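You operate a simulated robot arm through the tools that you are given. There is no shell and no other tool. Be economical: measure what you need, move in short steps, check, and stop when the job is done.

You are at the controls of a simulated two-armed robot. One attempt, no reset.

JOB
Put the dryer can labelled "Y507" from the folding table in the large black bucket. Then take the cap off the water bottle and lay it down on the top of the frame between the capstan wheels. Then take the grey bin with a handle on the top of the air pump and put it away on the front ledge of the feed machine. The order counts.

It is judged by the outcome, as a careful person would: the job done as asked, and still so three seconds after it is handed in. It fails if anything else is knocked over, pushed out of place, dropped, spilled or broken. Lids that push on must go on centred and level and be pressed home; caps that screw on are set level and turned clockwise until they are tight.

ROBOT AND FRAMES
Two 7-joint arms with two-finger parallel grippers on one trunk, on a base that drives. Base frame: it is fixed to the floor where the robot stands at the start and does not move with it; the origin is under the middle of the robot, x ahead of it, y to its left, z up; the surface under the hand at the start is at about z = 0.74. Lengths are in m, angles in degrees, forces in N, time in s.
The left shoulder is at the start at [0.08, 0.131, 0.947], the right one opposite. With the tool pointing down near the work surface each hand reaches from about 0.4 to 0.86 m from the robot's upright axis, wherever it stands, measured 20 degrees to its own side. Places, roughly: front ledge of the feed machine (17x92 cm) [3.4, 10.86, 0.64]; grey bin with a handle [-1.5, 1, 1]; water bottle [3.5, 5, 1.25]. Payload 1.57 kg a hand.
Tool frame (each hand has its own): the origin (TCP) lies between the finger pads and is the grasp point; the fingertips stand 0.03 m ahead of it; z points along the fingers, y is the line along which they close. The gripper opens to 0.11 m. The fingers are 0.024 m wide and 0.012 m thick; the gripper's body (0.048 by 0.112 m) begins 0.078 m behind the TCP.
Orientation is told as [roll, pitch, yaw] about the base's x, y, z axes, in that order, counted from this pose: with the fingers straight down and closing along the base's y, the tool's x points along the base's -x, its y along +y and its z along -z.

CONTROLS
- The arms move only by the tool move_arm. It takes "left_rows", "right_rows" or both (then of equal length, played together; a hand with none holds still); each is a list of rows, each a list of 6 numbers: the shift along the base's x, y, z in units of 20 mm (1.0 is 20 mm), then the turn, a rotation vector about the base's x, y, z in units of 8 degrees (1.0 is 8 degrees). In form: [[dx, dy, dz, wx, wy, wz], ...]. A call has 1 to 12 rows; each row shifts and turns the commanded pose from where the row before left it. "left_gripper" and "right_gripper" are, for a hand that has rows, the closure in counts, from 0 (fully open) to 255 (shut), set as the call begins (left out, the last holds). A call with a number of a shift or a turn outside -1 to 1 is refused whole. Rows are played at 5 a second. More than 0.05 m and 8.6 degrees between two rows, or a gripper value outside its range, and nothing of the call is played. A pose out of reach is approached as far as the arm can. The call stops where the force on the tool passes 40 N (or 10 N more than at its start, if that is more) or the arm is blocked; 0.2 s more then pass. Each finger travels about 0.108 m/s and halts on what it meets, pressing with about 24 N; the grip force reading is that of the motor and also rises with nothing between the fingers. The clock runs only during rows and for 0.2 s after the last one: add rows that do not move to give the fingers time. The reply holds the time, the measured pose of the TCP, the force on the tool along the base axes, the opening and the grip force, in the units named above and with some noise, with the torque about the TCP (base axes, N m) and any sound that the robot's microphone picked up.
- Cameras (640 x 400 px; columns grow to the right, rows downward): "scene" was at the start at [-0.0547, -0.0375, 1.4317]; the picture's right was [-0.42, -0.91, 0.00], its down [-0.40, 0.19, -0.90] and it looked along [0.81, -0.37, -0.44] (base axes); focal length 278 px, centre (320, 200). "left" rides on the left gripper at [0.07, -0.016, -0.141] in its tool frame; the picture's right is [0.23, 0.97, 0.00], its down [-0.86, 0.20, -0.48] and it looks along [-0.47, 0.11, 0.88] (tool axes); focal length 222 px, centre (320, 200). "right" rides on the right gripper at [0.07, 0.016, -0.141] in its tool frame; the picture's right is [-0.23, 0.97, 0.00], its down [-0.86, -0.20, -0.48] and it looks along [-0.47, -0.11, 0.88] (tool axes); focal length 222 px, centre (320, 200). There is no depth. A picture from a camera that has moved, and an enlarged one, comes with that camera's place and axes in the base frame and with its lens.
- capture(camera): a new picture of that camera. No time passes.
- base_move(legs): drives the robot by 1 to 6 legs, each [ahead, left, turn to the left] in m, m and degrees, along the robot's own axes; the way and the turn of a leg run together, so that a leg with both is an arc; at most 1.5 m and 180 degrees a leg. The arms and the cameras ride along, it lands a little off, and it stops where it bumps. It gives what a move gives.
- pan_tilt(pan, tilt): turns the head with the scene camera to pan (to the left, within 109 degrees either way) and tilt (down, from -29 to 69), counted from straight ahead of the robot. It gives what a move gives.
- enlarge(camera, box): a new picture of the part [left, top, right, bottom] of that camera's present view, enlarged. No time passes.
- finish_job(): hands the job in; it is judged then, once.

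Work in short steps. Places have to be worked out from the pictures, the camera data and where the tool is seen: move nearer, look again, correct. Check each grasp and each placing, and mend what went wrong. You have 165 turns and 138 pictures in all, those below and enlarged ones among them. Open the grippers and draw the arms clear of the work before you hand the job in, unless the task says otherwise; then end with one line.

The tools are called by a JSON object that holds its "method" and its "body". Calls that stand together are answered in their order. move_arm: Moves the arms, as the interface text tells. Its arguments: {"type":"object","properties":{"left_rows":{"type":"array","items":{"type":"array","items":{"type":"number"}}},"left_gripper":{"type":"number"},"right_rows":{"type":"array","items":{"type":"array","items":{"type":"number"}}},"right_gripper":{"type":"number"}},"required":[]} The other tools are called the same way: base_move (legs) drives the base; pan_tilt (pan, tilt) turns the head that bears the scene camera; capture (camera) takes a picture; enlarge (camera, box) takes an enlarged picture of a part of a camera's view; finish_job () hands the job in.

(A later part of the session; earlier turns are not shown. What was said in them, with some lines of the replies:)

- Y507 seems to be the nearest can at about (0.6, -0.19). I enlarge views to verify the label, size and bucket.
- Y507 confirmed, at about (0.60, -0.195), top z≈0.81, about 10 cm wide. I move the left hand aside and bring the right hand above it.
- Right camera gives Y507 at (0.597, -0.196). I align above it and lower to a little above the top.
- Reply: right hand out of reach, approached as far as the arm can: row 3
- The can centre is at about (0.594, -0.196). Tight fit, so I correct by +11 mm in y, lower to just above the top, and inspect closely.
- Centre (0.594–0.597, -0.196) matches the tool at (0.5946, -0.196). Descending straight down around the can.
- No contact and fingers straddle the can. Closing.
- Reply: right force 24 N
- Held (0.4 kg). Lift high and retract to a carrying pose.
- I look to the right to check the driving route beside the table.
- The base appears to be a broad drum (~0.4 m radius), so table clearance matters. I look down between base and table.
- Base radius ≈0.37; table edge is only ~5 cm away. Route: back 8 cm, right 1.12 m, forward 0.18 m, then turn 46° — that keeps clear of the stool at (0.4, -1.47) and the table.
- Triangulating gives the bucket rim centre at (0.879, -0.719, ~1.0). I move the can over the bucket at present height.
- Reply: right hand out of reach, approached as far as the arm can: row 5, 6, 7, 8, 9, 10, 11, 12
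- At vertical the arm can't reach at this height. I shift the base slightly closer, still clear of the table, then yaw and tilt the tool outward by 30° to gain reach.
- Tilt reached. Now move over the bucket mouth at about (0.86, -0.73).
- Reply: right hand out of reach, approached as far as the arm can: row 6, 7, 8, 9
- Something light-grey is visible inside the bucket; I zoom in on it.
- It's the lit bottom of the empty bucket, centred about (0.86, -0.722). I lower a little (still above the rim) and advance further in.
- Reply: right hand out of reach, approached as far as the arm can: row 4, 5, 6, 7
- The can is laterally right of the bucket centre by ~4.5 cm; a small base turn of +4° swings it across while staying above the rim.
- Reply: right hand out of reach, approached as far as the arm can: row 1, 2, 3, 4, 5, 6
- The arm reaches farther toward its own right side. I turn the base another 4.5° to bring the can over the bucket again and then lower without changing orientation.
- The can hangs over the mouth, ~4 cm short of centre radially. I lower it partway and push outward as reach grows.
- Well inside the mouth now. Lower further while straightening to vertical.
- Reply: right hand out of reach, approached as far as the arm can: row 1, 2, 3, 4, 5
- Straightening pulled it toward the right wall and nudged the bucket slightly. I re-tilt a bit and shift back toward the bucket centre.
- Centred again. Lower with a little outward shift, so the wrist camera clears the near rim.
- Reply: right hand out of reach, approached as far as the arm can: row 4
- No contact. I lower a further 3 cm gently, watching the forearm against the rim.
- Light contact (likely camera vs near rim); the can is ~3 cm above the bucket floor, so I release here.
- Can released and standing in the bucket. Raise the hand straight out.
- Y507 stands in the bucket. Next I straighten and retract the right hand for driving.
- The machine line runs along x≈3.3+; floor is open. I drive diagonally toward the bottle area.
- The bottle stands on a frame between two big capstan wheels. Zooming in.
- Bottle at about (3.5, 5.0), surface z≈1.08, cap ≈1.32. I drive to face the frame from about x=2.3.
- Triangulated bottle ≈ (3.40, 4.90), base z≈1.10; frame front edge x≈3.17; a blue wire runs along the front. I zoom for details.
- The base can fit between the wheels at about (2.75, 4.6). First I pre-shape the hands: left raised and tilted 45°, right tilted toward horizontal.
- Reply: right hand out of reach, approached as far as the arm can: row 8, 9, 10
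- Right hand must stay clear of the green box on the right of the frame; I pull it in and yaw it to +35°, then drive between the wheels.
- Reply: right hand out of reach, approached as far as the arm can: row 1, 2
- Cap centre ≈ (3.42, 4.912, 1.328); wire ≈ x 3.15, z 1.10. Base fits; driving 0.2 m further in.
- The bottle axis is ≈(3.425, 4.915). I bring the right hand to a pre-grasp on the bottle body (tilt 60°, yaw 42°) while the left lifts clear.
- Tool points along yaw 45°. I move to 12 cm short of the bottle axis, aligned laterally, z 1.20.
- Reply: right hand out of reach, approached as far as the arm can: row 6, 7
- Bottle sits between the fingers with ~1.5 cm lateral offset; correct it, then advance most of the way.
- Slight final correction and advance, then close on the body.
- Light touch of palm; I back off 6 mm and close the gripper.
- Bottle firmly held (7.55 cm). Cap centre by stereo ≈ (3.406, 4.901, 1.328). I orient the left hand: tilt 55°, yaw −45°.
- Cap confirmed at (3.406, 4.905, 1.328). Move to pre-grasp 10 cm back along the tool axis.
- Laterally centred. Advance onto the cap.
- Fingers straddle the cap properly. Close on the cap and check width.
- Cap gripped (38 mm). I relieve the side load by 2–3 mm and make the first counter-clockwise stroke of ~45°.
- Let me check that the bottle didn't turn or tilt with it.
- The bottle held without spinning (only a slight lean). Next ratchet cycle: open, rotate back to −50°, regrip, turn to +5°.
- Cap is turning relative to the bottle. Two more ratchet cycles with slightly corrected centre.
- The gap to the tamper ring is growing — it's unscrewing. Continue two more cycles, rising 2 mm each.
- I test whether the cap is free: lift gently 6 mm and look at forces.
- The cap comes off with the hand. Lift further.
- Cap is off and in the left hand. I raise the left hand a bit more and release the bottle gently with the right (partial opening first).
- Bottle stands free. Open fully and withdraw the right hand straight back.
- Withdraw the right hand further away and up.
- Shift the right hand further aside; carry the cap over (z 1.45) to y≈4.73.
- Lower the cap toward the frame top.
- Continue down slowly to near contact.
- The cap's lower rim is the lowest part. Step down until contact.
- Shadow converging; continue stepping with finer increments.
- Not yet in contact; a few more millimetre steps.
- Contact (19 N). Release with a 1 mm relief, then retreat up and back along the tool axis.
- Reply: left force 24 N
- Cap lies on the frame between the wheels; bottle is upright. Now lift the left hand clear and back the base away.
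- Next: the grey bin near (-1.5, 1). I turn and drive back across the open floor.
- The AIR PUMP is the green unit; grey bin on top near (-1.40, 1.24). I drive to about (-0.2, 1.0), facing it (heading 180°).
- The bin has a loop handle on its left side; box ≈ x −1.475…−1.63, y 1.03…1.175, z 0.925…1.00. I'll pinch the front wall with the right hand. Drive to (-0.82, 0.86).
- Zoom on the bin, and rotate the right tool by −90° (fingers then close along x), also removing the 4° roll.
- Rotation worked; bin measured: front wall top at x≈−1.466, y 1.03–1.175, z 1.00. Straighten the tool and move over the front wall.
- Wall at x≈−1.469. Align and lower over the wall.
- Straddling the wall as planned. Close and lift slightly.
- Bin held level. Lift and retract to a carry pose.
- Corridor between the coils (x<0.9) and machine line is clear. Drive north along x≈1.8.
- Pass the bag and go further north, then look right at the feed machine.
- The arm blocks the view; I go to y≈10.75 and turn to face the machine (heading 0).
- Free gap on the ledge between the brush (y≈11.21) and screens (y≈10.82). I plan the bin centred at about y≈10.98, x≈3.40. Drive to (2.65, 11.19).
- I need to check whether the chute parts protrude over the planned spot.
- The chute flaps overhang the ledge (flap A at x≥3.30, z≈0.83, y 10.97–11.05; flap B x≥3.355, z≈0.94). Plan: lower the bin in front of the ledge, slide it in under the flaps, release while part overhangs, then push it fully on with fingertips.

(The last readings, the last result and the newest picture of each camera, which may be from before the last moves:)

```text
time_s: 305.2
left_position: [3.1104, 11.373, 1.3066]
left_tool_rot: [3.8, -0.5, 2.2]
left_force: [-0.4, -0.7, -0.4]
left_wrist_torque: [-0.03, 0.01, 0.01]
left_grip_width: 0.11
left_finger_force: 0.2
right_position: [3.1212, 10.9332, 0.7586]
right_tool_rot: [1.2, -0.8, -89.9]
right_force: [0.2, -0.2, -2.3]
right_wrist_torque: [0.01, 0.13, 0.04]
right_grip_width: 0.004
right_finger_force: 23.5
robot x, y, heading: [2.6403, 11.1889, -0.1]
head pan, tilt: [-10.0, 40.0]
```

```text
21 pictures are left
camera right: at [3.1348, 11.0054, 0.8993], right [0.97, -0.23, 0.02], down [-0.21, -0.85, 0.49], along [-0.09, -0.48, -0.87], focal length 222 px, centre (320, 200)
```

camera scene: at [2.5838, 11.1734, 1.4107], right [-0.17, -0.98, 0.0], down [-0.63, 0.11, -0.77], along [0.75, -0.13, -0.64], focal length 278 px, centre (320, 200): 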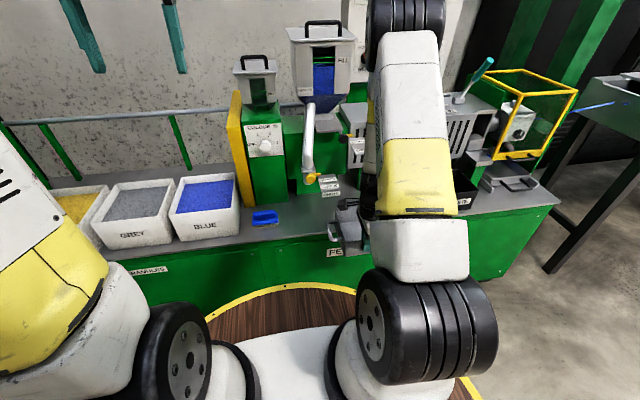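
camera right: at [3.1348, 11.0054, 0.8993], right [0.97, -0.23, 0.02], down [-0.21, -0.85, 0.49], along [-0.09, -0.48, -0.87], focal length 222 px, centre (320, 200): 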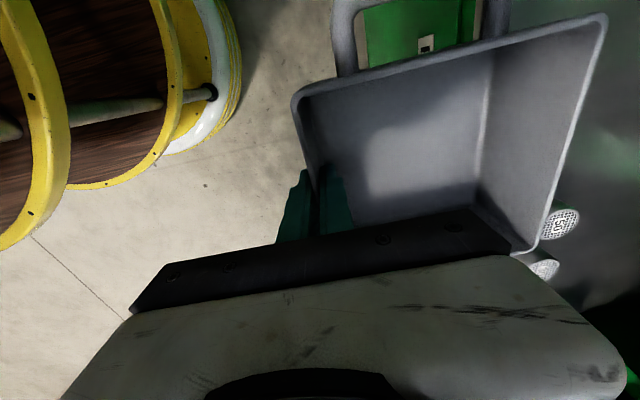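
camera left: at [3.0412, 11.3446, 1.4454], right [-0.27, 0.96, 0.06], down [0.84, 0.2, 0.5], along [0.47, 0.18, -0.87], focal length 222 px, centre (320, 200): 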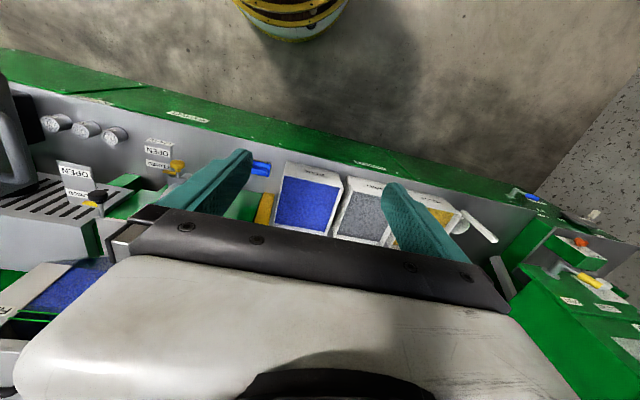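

Bin is in front of the ledge, clear of the screens. Lower to ~2 cm above ledge height and slide forward under the flaps.

{"method": "move_arm", "body": {"right_rows": [[0, 0, -0.75, 0, 0, 0], [0, 0, -0.75, 0, 0, 0], [0, 0, -0.75, 0, 0, 0], [0.9, 0, 0, 0, 0, 0], [0.9, 0, 0, 0, 0, 0], [0.9, 0, 0, 0, 0, 0], [0.9, 0, 0, 0, 0, 0]]}}

{"method": "capture", "body": {"camera": "right"}}

{"method": "capture", "body": {"camera": "left"}}

```text
time_s: 306.8
left_position: [3.1115, 11.3749, 1.3066]
left_tool_rot: [3.8, -0.3, 2.1]
left_force: [-0.2, 0.0, -0.1]
left_wrist_torque: [0.02, 0.0, 0.0]
left_grip_width: 0.1103
left_finger_force: 0.1
right_position: [3.1941, 10.9324, 0.7134]
right_tool_rot: [1.2, -0.7, -90.0]
right_force: [0.2, -0.2, -1.3]
right_wrist_torque: [-0.01, 0.12, 0.0]
right_grip_width: 0.0039
right_finger_force: 23.9
robot x, y, heading: [2.6368, 11.1866, -0.2]
head pan, tilt: [-10.0, 40.0]
```

```text
20 pictures are left
camera right: at [3.2072, 11.0055, 0.8542], right [0.97, -0.23, 0.02], down [-0.21, -0.85, 0.49], along [-0.09, -0.48, -0.87], focal length 222 px, centre (320, 200)
```

right: 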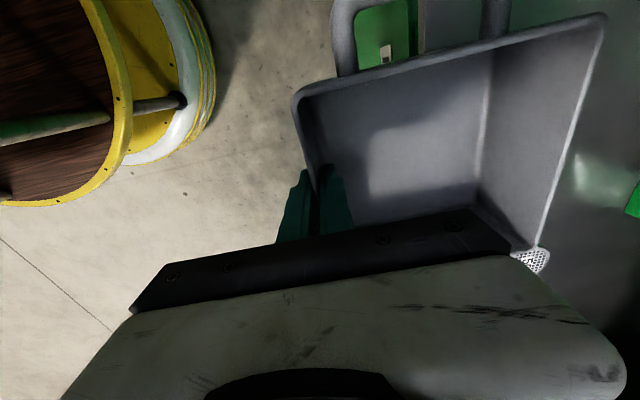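

```text
19 pictures are left
camera left: at [3.0412, 11.3446, 1.4454], right [-0.27, 0.96, 0.06], down [0.84, 0.2, 0.5], along [0.47, 0.18, -0.87], focal length 222 px, centre (320, 200)
```

left: 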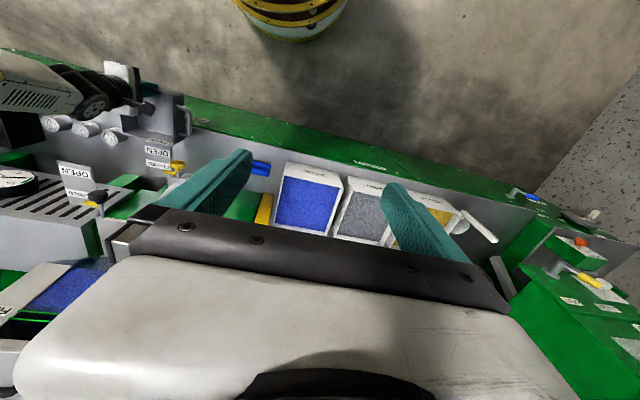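

Left camera gives a good overview. Advance another 7 cm and zoom.

{"method": "move_arm", "body": {"right_rows": [[0.9, 0, 0, 0, 0, 0], [0.9, 0, 0, 0, 0, 0], [0.9, 0, 0, 0, 0, 0], [0.8, 0, 0, 0, 0, 0]]}}

{"method": "enlarge", "body": {"camera": "left", "box": [20, 60, 240, 200]}}

```text
time_s: 307.8
left_position: [3.1119, 11.372, 1.3066]
left_tool_rot: [3.8, -0.4, 2.2]
left_force: [-0.3, -0.1, -0.5]
left_wrist_torque: [0.0, -0.02, -0.01]
left_grip_width: 0.1099
left_finger_force: 0.0
right_position: [3.2644, 10.9344, 0.7121]
right_tool_rot: [1.0, -0.8, -89.9]
right_force: [-0.1, -0.8, -2.1]
right_wrist_torque: [0.03, 0.11, 0.0]
right_grip_width: 0.0038
right_finger_force: 24.1
robot x, y, heading: [2.6352, 11.1877, -0.1]
head pan, tilt: [-10.0, 40.0]
```

```text
2.86 times, centred on (130, 130) of left
camera zoom: at [3.0412, 11.3446, 1.4454], right [-0.27, 0.96, 0.06], down [0.84, 0.2, 0.5], along [0.47, 0.18, -0.87], focal length 635 px, centre (863, 400)
```

zoom: 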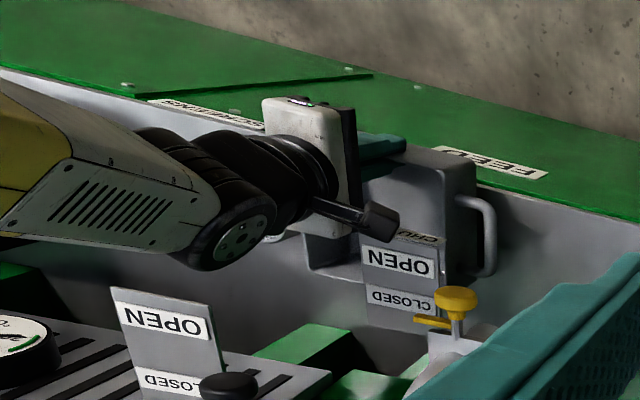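

Clearances OK. Lower onto the ledge in small steps.

{"method": "move_arm", "body": {"right_rows": [[0, 0, -0.3, 0, 0, 0], [0, 0, -0.3, 0, 0, 0], [0, 0, -0.2, 0, 0, 0]]}}

{"method": "move_arm", "body": {"right_rows": [[0, 0, -0.15, 0, 0, 0], [0, 0, -0.1, 0, 0, 0]]}}

```text
time_s: 308.6
left_position: [3.1101, 11.3739, 1.3073]
left_tool_rot: [3.8, -0.5, 2.2]
left_force: [-0.2, -0.1, 0.8]
left_wrist_torque: [-0.02, 0.0, -0.04]
left_grip_width: 0.1099
left_finger_force: 0.1
right_position: [3.2644, 10.9331, 0.6988]
right_tool_rot: [1.3, -0.7, -90.0]
right_force: [-3.9, -0.5, 10.9]
right_wrist_torque: [0.11, -0.04, 0.0]
right_grip_width: 0.0037
right_finger_force: 23.7
robot x, y, heading: [2.6396, 11.1878, 0.0]
head pan, tilt: [-10.0, 40.0]
```

```text
time_s: 309.2
left_position: [3.1102, 11.374, 1.3072]
left_tool_rot: [3.7, -0.5, 2.2]
left_force: [0.5, 0.4, -0.2]
left_wrist_torque: [0.03, 0.02, 0.02]
left_grip_width: 0.11
left_finger_force: 0.1
right_position: [3.2659, 10.9323, 0.6927]
right_tool_rot: [1.3, -0.9, -90.0]
right_force: [-3.0, 0.2, 19.0]
right_wrist_torque: [-0.06, -0.45, -0.06]
right_grip_width: 0.0037
right_finger_force: 24.0
robot x, y, heading: [2.6392, 11.186, 0.1]
head pan, tilt: [-10.0, 40.0]
```

Contact with ledge at TCP z≈0.697. Relieve and release (partial opening), then rise.

{"method": "move_arm", "body": {"right_rows": [[0, 0, 0.15, 0, 0, 0], [0, 0, 0, 0, 0, 0]]}}

{"method": "move_arm", "body": {"right_rows": [[0, 0, 0, 0, 0, 0], [0, 0, 0, 0, 0, 0], [0, 0, 0, 0, 0, 0]], "right_gripper": 180}}

{"method": "enlarge", "body": {"camera": "left", "box": [20, 60, 240, 200]}}

```text
time_s: 309.8
left_position: [3.1097, 11.3736, 1.3059]
left_tool_rot: [3.8, -0.3, 2.2]
left_force: [0.4, -0.2, 0.4]
left_wrist_torque: [0.01, 0.02, -0.02]
left_grip_width: 0.1099
left_finger_force: 0.0
right_position: [3.2642, 10.9327, 0.6946]
right_tool_rot: [1.0, -0.8, -89.9]
right_force: [0.7, -0.4, -1.3]
right_wrist_torque: [0.0, 0.12, -0.02]
right_grip_width: 0.0038
right_finger_force: 24.0
robot x, y, heading: [2.6409, 11.1886, -0.0]
head pan, tilt: [-10.0, 40.0]
```

```text
time_s: 310.6
left_position: [3.1111, 11.3721, 1.3071]
left_tool_rot: [3.8, -0.3, 2.2]
left_force: [1.0, -0.1, 0.0]
left_wrist_torque: [0.02, 0.02, 0.0]
left_grip_width: 0.1102
left_finger_force: 0.0
right_position: [3.2649, 10.9329, 0.6949]
right_tool_rot: [1.2, -0.6, -89.8]
right_force: [0.0, -0.5, -0.1]
right_wrist_torque: [0.05, 0.0, 0.0]
right_grip_width: 0.0323
right_finger_force: 0.1
robot x, y, heading: [2.6374, 11.1906, -0.2]
head pan, tilt: [-10.0, 40.0]
```

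```text
2.86 times, centred on (130, 130) of left
camera zoom: at [3.0412, 11.3447, 1.4454], right [-0.27, 0.96, 0.06], down [0.84, 0.2, 0.5], along [0.47, 0.18, -0.87], focal length 635 px, centre (863, 400)
```

zoom: 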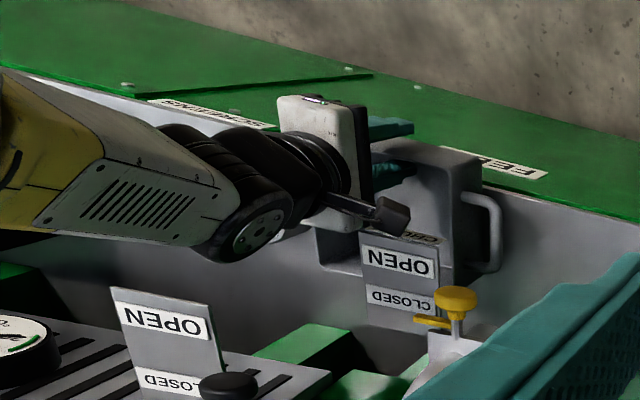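

Bin rests on the ledge. Raise the hand out, then back off toward the robot.

{"method": "move_arm", "body": {"right_rows": [[0, 0, 0.6, 0, 0, 0], [0, 0, 0.9, 0, 0, 0], [0, 0, 0.9, 0, 0, 0], [0, 0, 0.9, 0, 0, 0], [0, 0, 0.7, 0, 0, 0], [-1, 0, 0, 0, 0, 0], [-1, 0, 0, 0, 0, 0], [-1, 0, 0, 0, 0, 0], [-1, 0, 0, 0, 0, 0], [-1, 0, 0, 0, 0, 0], [-1, 0, 0, 0, 0, 0]]}}

{"method": "capture", "body": {"camera": "right"}}

{"method": "enlarge", "body": {"camera": "left", "box": [20, 60, 240, 200]}}

```text
time_s: 313.0
left_position: [3.1109, 11.3723, 1.3061]
left_tool_rot: [3.9, -0.4, 2.2]
left_force: [-0.1, 0.1, -0.1]
left_wrist_torque: [-0.03, -0.01, -0.02]
left_grip_width: 0.1102
left_finger_force: 0.1
right_position: [3.1451, 10.9335, 0.7752]
right_tool_rot: [1.1, -0.8, -90.0]
right_force: [0.0, -0.4, 0.0]
right_wrist_torque: [-0.03, 0.02, -0.02]
right_grip_width: 0.0322
right_finger_force: 0.0
robot x, y, heading: [2.6356, 11.191, -0.2]
head pan, tilt: [-10.0, 40.0]
```

```text
16 pictures are left
camera right: at [3.1572, 11.006, 0.9161], right [0.97, -0.23, 0.02], down [-0.21, -0.85, 0.49], along [-0.09, -0.48, -0.87], focal length 222 px, centre (320, 200)
```

right: 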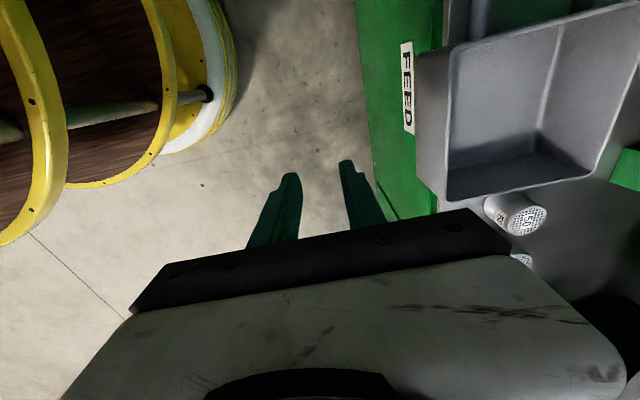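

```text
2.86 times, centred on (130, 130) of left
camera zoom: at [3.0413, 11.3448, 1.4454], right [-0.27, 0.96, 0.06], down [0.84, 0.2, 0.5], along [0.47, 0.18, -0.87], focal length 635 px, centre (863, 400)
```

zoom: 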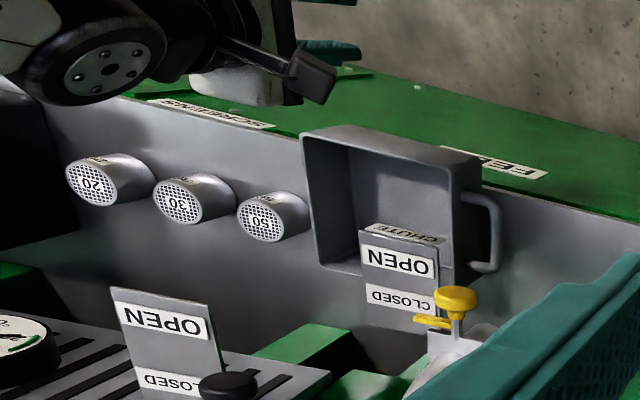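

The bin overhangs ~2.4 cm. I close the fingers, tilt 24°, and push the front wall at its middle ~3.5 cm further in.

{"method": "move_arm", "body": {"right_rows": [[0, -0.2, 0, 0, -1, 0], [0, -0.2, 0, 0, -1, 0], [0, 0, 0, 0, -1, 0], [0, 0, -1, 0, 0, 0], [0, 0, -1, 0, 0, 0], [0, 0, -1, 0, 0, 0], [0.9, 0, 0, 0, 0, 0], [0.9, 0, 0, 0, 0, 0], [0.9, 0, 0, 0, 0, 0], [0.6, 0, 0, 0, 0, 0]], "right_gripper": 255}}

{"method": "enlarge", "body": {"camera": "left", "box": [20, 60, 240, 200]}}

```text
time_s: 315.2
left_position: [3.1118, 11.3744, 1.3062]
left_tool_rot: [3.8, -0.4, 2.2]
left_force: [-0.9, 0.5, -0.7]
left_wrist_torque: [-0.03, 0.01, -0.01]
left_grip_width: 0.11
left_finger_force: 0.1
right_position: [3.2107, 10.9249, 0.7156]
right_tool_rot: [25.2, -0.9, -90.2]
right_force: [0.9, 1.2, 0.5]
right_wrist_torque: [-0.03, -0.02, -0.02]
right_grip_width: 0.0001
right_finger_force: 21.0
robot x, y, heading: [2.639, 11.1866, 0.3]
head pan, tilt: [-10.0, 40.0]
```

```text
2.86 times, centred on (130, 130) of left
camera zoom: at [3.0411, 11.3446, 1.4454], right [-0.27, 0.96, 0.06], down [0.84, 0.2, 0.5], along [0.47, 0.18, -0.87], focal length 635 px, centre (863, 400)
```

zoom: 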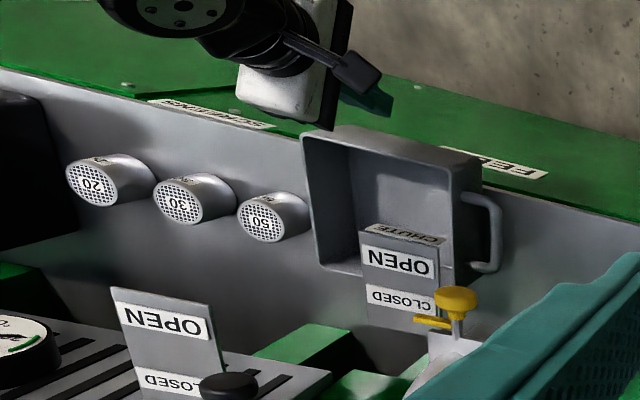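

Finger is right in front of the wall. Push slowly forward.

{"method": "move_arm", "body": {"right_rows": [[0.5, 0, 0, 0, 0, 0], [0.5, 0, 0, 0, 0, 0], [0.4, 0, 0, 0, 0, 0], [0.4, 0, 0, 0, 0, 0], [0.4, 0, 0, 0, 0, 0], [0.4, 0, 0, 0, 0, 0]]}}

{"method": "enlarge", "body": {"camera": "left", "box": [20, 60, 240, 200]}}

```text
time_s: 316.6
left_position: [3.1105, 11.3736, 1.3063]
left_tool_rot: [3.8, -0.5, 2.1]
left_force: [-0.8, 1.1, 0.1]
left_wrist_torque: [-0.02, -0.03, -0.01]
left_grip_width: 0.1102
left_finger_force: 0.1
right_position: [3.2622, 10.9245, 0.7141]
right_tool_rot: [25.0, -0.7, -90.2]
right_force: [0.6, -0.3, 0.5]
right_wrist_torque: [0.0, -0.01, -0.04]
right_grip_width: 0.0
right_finger_force: 20.9
robot x, y, heading: [2.6392, 11.1852, -0.2]
head pan, tilt: [-10.0, 40.0]
```

```text
2.86 times, centred on (130, 130) of left
camera zoom: at [3.0412, 11.3446, 1.4454], right [-0.27, 0.96, 0.06], down [0.84, 0.2, 0.5], along [0.47, 0.18, -0.87], focal length 635 px, centre (863, 400)
```

zoom: 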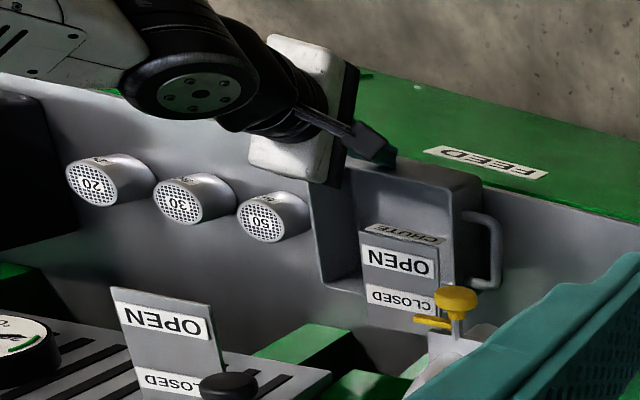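

The bin slid ~2.3 cm straight. Push 1.3 cm more, then retreat and inspect.

{"method": "move_arm", "body": {"right_rows": [[0.35, 0, 0, 0, 0, 0], [0.3, 0, 0, 0, 0, 0], [-1, 0, 0, 0, 0, 0], [-1, 0, 0, 0, 0, 0], [-1, 0, 0, 0, 0, 0], [-1, 0, 0, 0, 0, 0], [-0.5, 0, 1, 0, 0, 0], [-0.5, 0, 1, 0, 0, 0], [0, 0, 1, 0, 1, 0], [0, 0, 1, 0, 1, 0], [0, 0, 1, 0, 1, 0]]}}

{"method": "capture", "body": {"camera": "right"}}

{"method": "enlarge", "body": {"camera": "left", "box": [20, 60, 240, 200]}}

```text
time_s: 319.0
left_position: [3.1105, 11.3727, 1.3061]
left_tool_rot: [3.9, -0.5, 2.2]
left_force: [1.0, -0.3, -0.2]
left_wrist_torque: [0.06, 0.0, -0.03]
left_grip_width: 0.1099
left_finger_force: 0.0
right_position: [3.1744, 10.9268, 0.8156]
right_tool_rot: [1.0, -0.8, -90.0]
right_force: [-0.7, -0.7, -0.2]
right_wrist_torque: [0.02, 0.01, 0.0]
right_grip_width: 0.0002
right_finger_force: 21.4
robot x, y, heading: [2.6365, 11.1911, 0.1]
head pan, tilt: [-10.0, 40.0]
```

```text
12 pictures are left
camera right: at [3.1879, 10.9975, 0.9564], right [0.97, -0.23, 0.02], down [-0.21, -0.85, 0.49], along [-0.09, -0.48, -0.87], focal length 222 px, centre (320, 200)
```

right: 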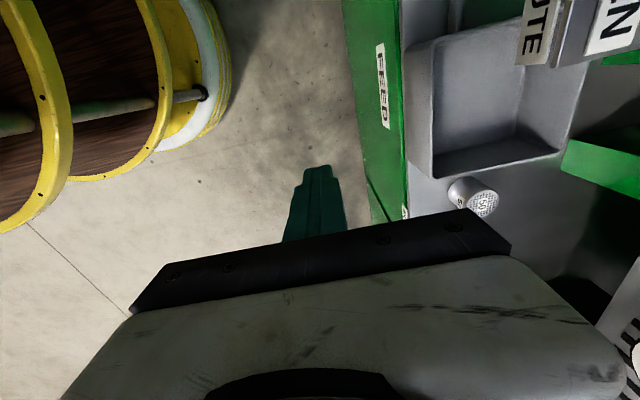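

```text
2.86 times, centred on (130, 130) of left
camera zoom: at [3.0412, 11.3441, 1.4455], right [-0.26, 0.96, 0.06], down [0.84, 0.2, 0.5], along [0.47, 0.18, -0.87], focal length 635 px, centre (863, 400)
```

zoom: 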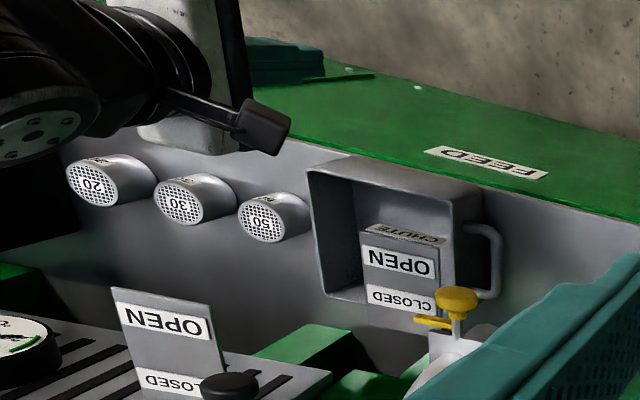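

Zoom to check the bin's front bottom edge vs the ledge edge.

{"method": "enlarge", "body": {"camera": "right", "box": [360, 20, 500, 220]}}

```text
2.00 times, centred on (430, 120) of right
camera zoom: at [3.1879, 10.9975, 0.9564], right [0.97, -0.23, 0.02], down [-0.21, -0.85, 0.49], along [-0.09, -0.48, -0.87], focal length 444 px, centre (100, 360)
```

zoom: 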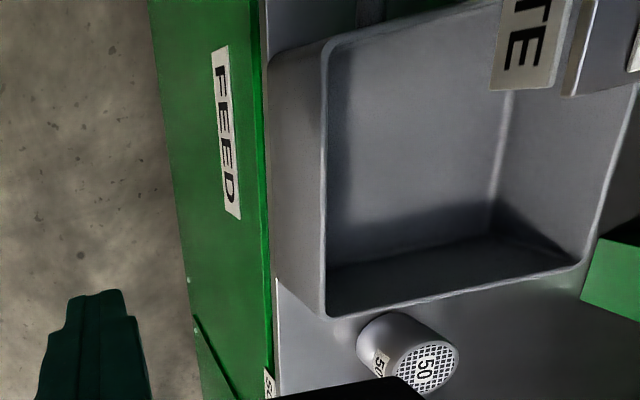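

The bin is just fully on the ledge (~4 mm inside). I push it ~1.1 cm more to sit centred, retracing the same path.

{"method": "move_arm", "body": {"right_rows": [[0, 0, -1, 0, -1, 0], [0, 0, -1, 0, -1, 0], [0, 0, -1, 0, -1, 0], [0.5, 0, -1, 0, 0, 0], [0.5, 0, -1, 0, 0, 0], [1, 0, 0, 0, 0, 0], [1, 0, 0, 0, 0, 0], [1, 0, 0, 0, 0, 0], [0.7, 0, 0, 0, 0, 0], [0.3, 0, 0, 0, 0, 0], [0.3, 0, 0, 0, 0, 0], [0.3, 0, 0, 0, 0, 0]]}}

{"method": "move_arm", "body": {"right_rows": [[-1, 0, 0, 0, 0, 0], [-1, 0, 0, 0, 0, 0], [-1, 0, 0, 0, 0, 0], [-1, 0, 0, 0, 0, 0], [-0.5, 0, 1, 0, 0, 0], [-0.5, 0, 1, 0, 0, 0], [0, 0, 1, 0, 1, 0], [0, 0, 1, 0, 1, 0], [0, 0, 1, 0, 1, 0]]}}

{"method": "enlarge", "body": {"camera": "right", "box": [360, 20, 500, 220]}}

{"method": "enlarge", "body": {"camera": "left", "box": [20, 60, 240, 200]}}

```text
time_s: 321.6
left_position: [3.1109, 11.3723, 1.3072]
left_tool_rot: [3.8, -0.5, 2.2]
left_force: [0.5, -0.1, -0.5]
left_wrist_torque: [0.01, 0.0, 0.01]
left_grip_width: 0.1099
left_finger_force: 0.1
right_position: [3.2878, 10.9253, 0.7139]
right_tool_rot: [25.0, -0.8, -90.3]
right_force: [-0.5, 0.9, 0.0]
right_wrist_torque: [0.02, 0.02, 0.0]
right_grip_width: 0.0
right_finger_force: 21.1
robot x, y, heading: [2.6393, 11.1867, 0.2]
head pan, tilt: [-10.0, 40.0]
```

```text
time_s: 323.6
left_position: [3.1118, 11.3726, 1.3066]
left_tool_rot: [3.8, -0.5, 2.1]
left_force: [-0.3, 0.2, 0.1]
left_wrist_torque: [0.04, 0.01, 0.0]
left_grip_width: 0.11
left_finger_force: 0.1
right_position: [3.1874, 10.9247, 0.8151]
right_tool_rot: [1.0, -0.8, -90.1]
right_force: [-0.5, 0.1, -1.6]
right_wrist_torque: [0.02, 0.0, 0.01]
right_grip_width: 0.0
right_finger_force: 21.2
robot x, y, heading: [2.6382, 11.1878, 0.1]
head pan, tilt: [-10.0, 40.0]
```

```text
2.00 times, centred on (430, 120) of right
camera zoom: at [3.2004, 10.9966, 0.9564], right [0.97, -0.23, 0.02], down [-0.21, -0.85, 0.49], along [-0.09, -0.48, -0.87], focal length 444 px, centre (100, 360)
```

zoom: 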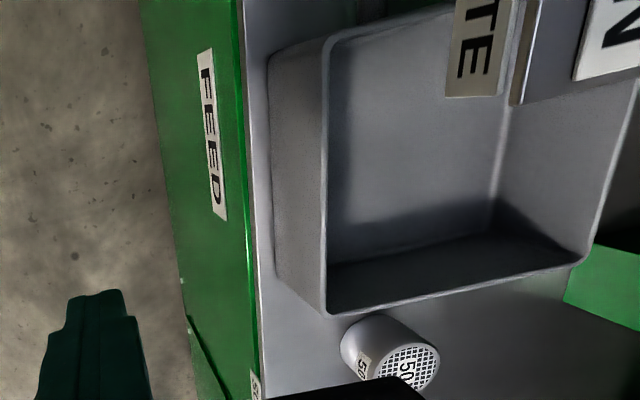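

```text
2.86 times, centred on (130, 130) of left
camera zoom: at [3.0412, 11.3441, 1.4455], right [-0.26, 0.96, 0.06], down [0.84, 0.2, 0.5], along [0.47, 0.18, -0.87], focal length 635 px, centre (863, 400)
```

zoom: 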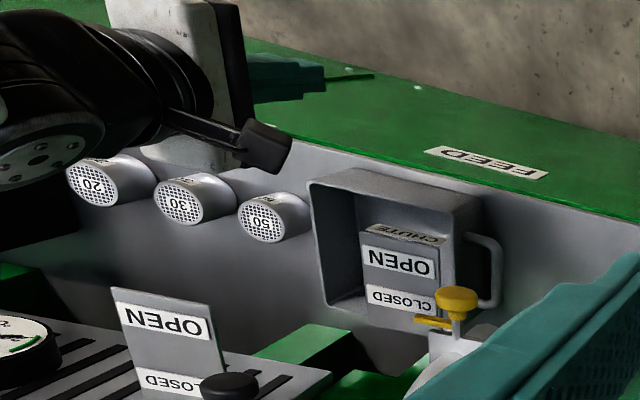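

The bin sits fully on the ledge, ~1.4 cm inside the front edge, nothing else disturbed. Open the gripper, lift the arm and back the base away.

{"method": "move_arm", "body": {"right_rows": [[-1, 0, 0.5, 0, 0, 0], [-1, 0, 1, 0, 0, 0], [-1, 0, 1, 0, 0, 0], [0, 0, 1, 0, 0, 0], [0, 0, 1, 0, 0, 0], [0, 0, 1, 0, 0, 0], [0, 0, 1, 0, 0, 0], [0, 0, 1, 0, 0, 0]], "right_gripper": 150}}

{"method": "base_move", "body": {"legs": [[-0.5, 0, 0]]}}

{"method": "move_arm", "body": {"right_rows": [[0, 0, 0.5, 0, 0, 0], [0, 0, 0, 0, 0, 0], [0, 0, 0, 0, 0, 0]], "right_gripper": 0}}

{"method": "capture", "body": {"camera": "scene"}}

```text
time_s: 325.4
left_position: [3.1113, 11.3733, 1.3068]
left_tool_rot: [3.9, -0.4, 2.1]
left_force: [-0.3, 0.0, -0.7]
left_wrist_torque: [-0.01, -0.01, -0.03]
left_grip_width: 0.1099
left_finger_force: 0.1
right_position: [3.1267, 10.9244, 0.9659]
right_tool_rot: [1.2, -0.9, -89.8]
right_force: [0.4, 0.5, 0.6]
right_wrist_torque: [-0.02, 0.01, -0.02]
right_grip_width: 0.0453
right_finger_force: 0.1
robot x, y, heading: [2.6352, 11.1856, 0.2]
head pan, tilt: [-10.0, 40.0]
```

```text
time_s: 328.3
left_position: [2.6146, 11.3729, 1.3063]
left_tool_rot: [3.9, -0.4, 2.1]
left_force: [0.5, 0.6, 0.7]
left_wrist_torque: [-0.02, 0.03, 0.0]
left_grip_width: 0.1101
left_finger_force: 0.1
right_position: [2.6318, 10.9249, 0.9654]
right_tool_rot: [1.1, -0.7, -89.8]
right_force: [1.0, 0.4, -0.6]
right_wrist_torque: [-0.01, 0.02, -0.01]
right_grip_width: 0.0452
right_finger_force: 0.0
robot x, y, heading: [2.1436, 11.1901, 0.0]
head pan, tilt: [-10.0, 40.0]
```

```text
time_s: 329.1
left_position: [2.6143, 11.3721, 1.3066]
left_tool_rot: [3.8, -0.5, 2.2]
left_force: [0.3, 0.1, 0.8]
left_wrist_torque: [0.0, -0.02, -0.04]
left_grip_width: 0.1101
left_finger_force: 0.0
right_position: [2.6311, 10.9239, 0.9762]
right_tool_rot: [1.1, -1.0, -89.9]
right_force: [-0.1, 0.1, 0.5]
right_wrist_torque: [-0.01, 0.02, -0.03]
right_grip_width: 0.1099
right_finger_force: 0.1
robot x, y, heading: [2.1416, 11.188, 0.0]
head pan, tilt: [-10.0, 40.0]
```

```text
7 pictures are left
camera scene: at [2.0873, 11.1731, 1.4107], right [-0.17, -0.98, 0.0], down [-0.63, 0.11, -0.77], along [0.75, -0.13, -0.64], focal length 278 px, centre (320, 200)
```

scene: 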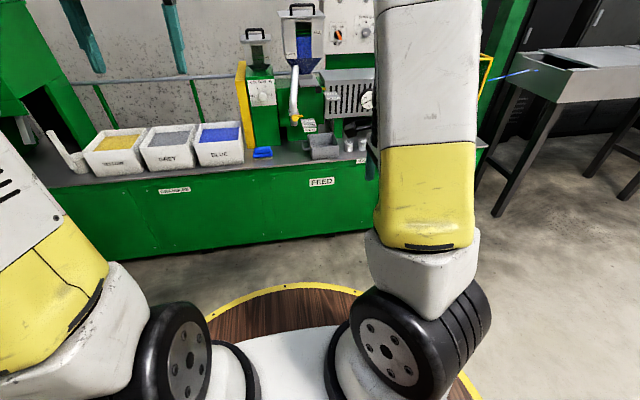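

The bin stands on the ledge, both grippers are open and the arms are clear. I'm handing the job in.

{"method": "finish_job", "body": {}}

```text
The job is handed in.
```

I did all three parts in the order you gave and handed the job in: the Y507 can is in the black bucket, the water bottle's cap lies on the frame between the capstan wheels, and the grey bin is on the feed machine's front ledge. While I lowered the can, the bucket shifted by what looked like a few millimetres.
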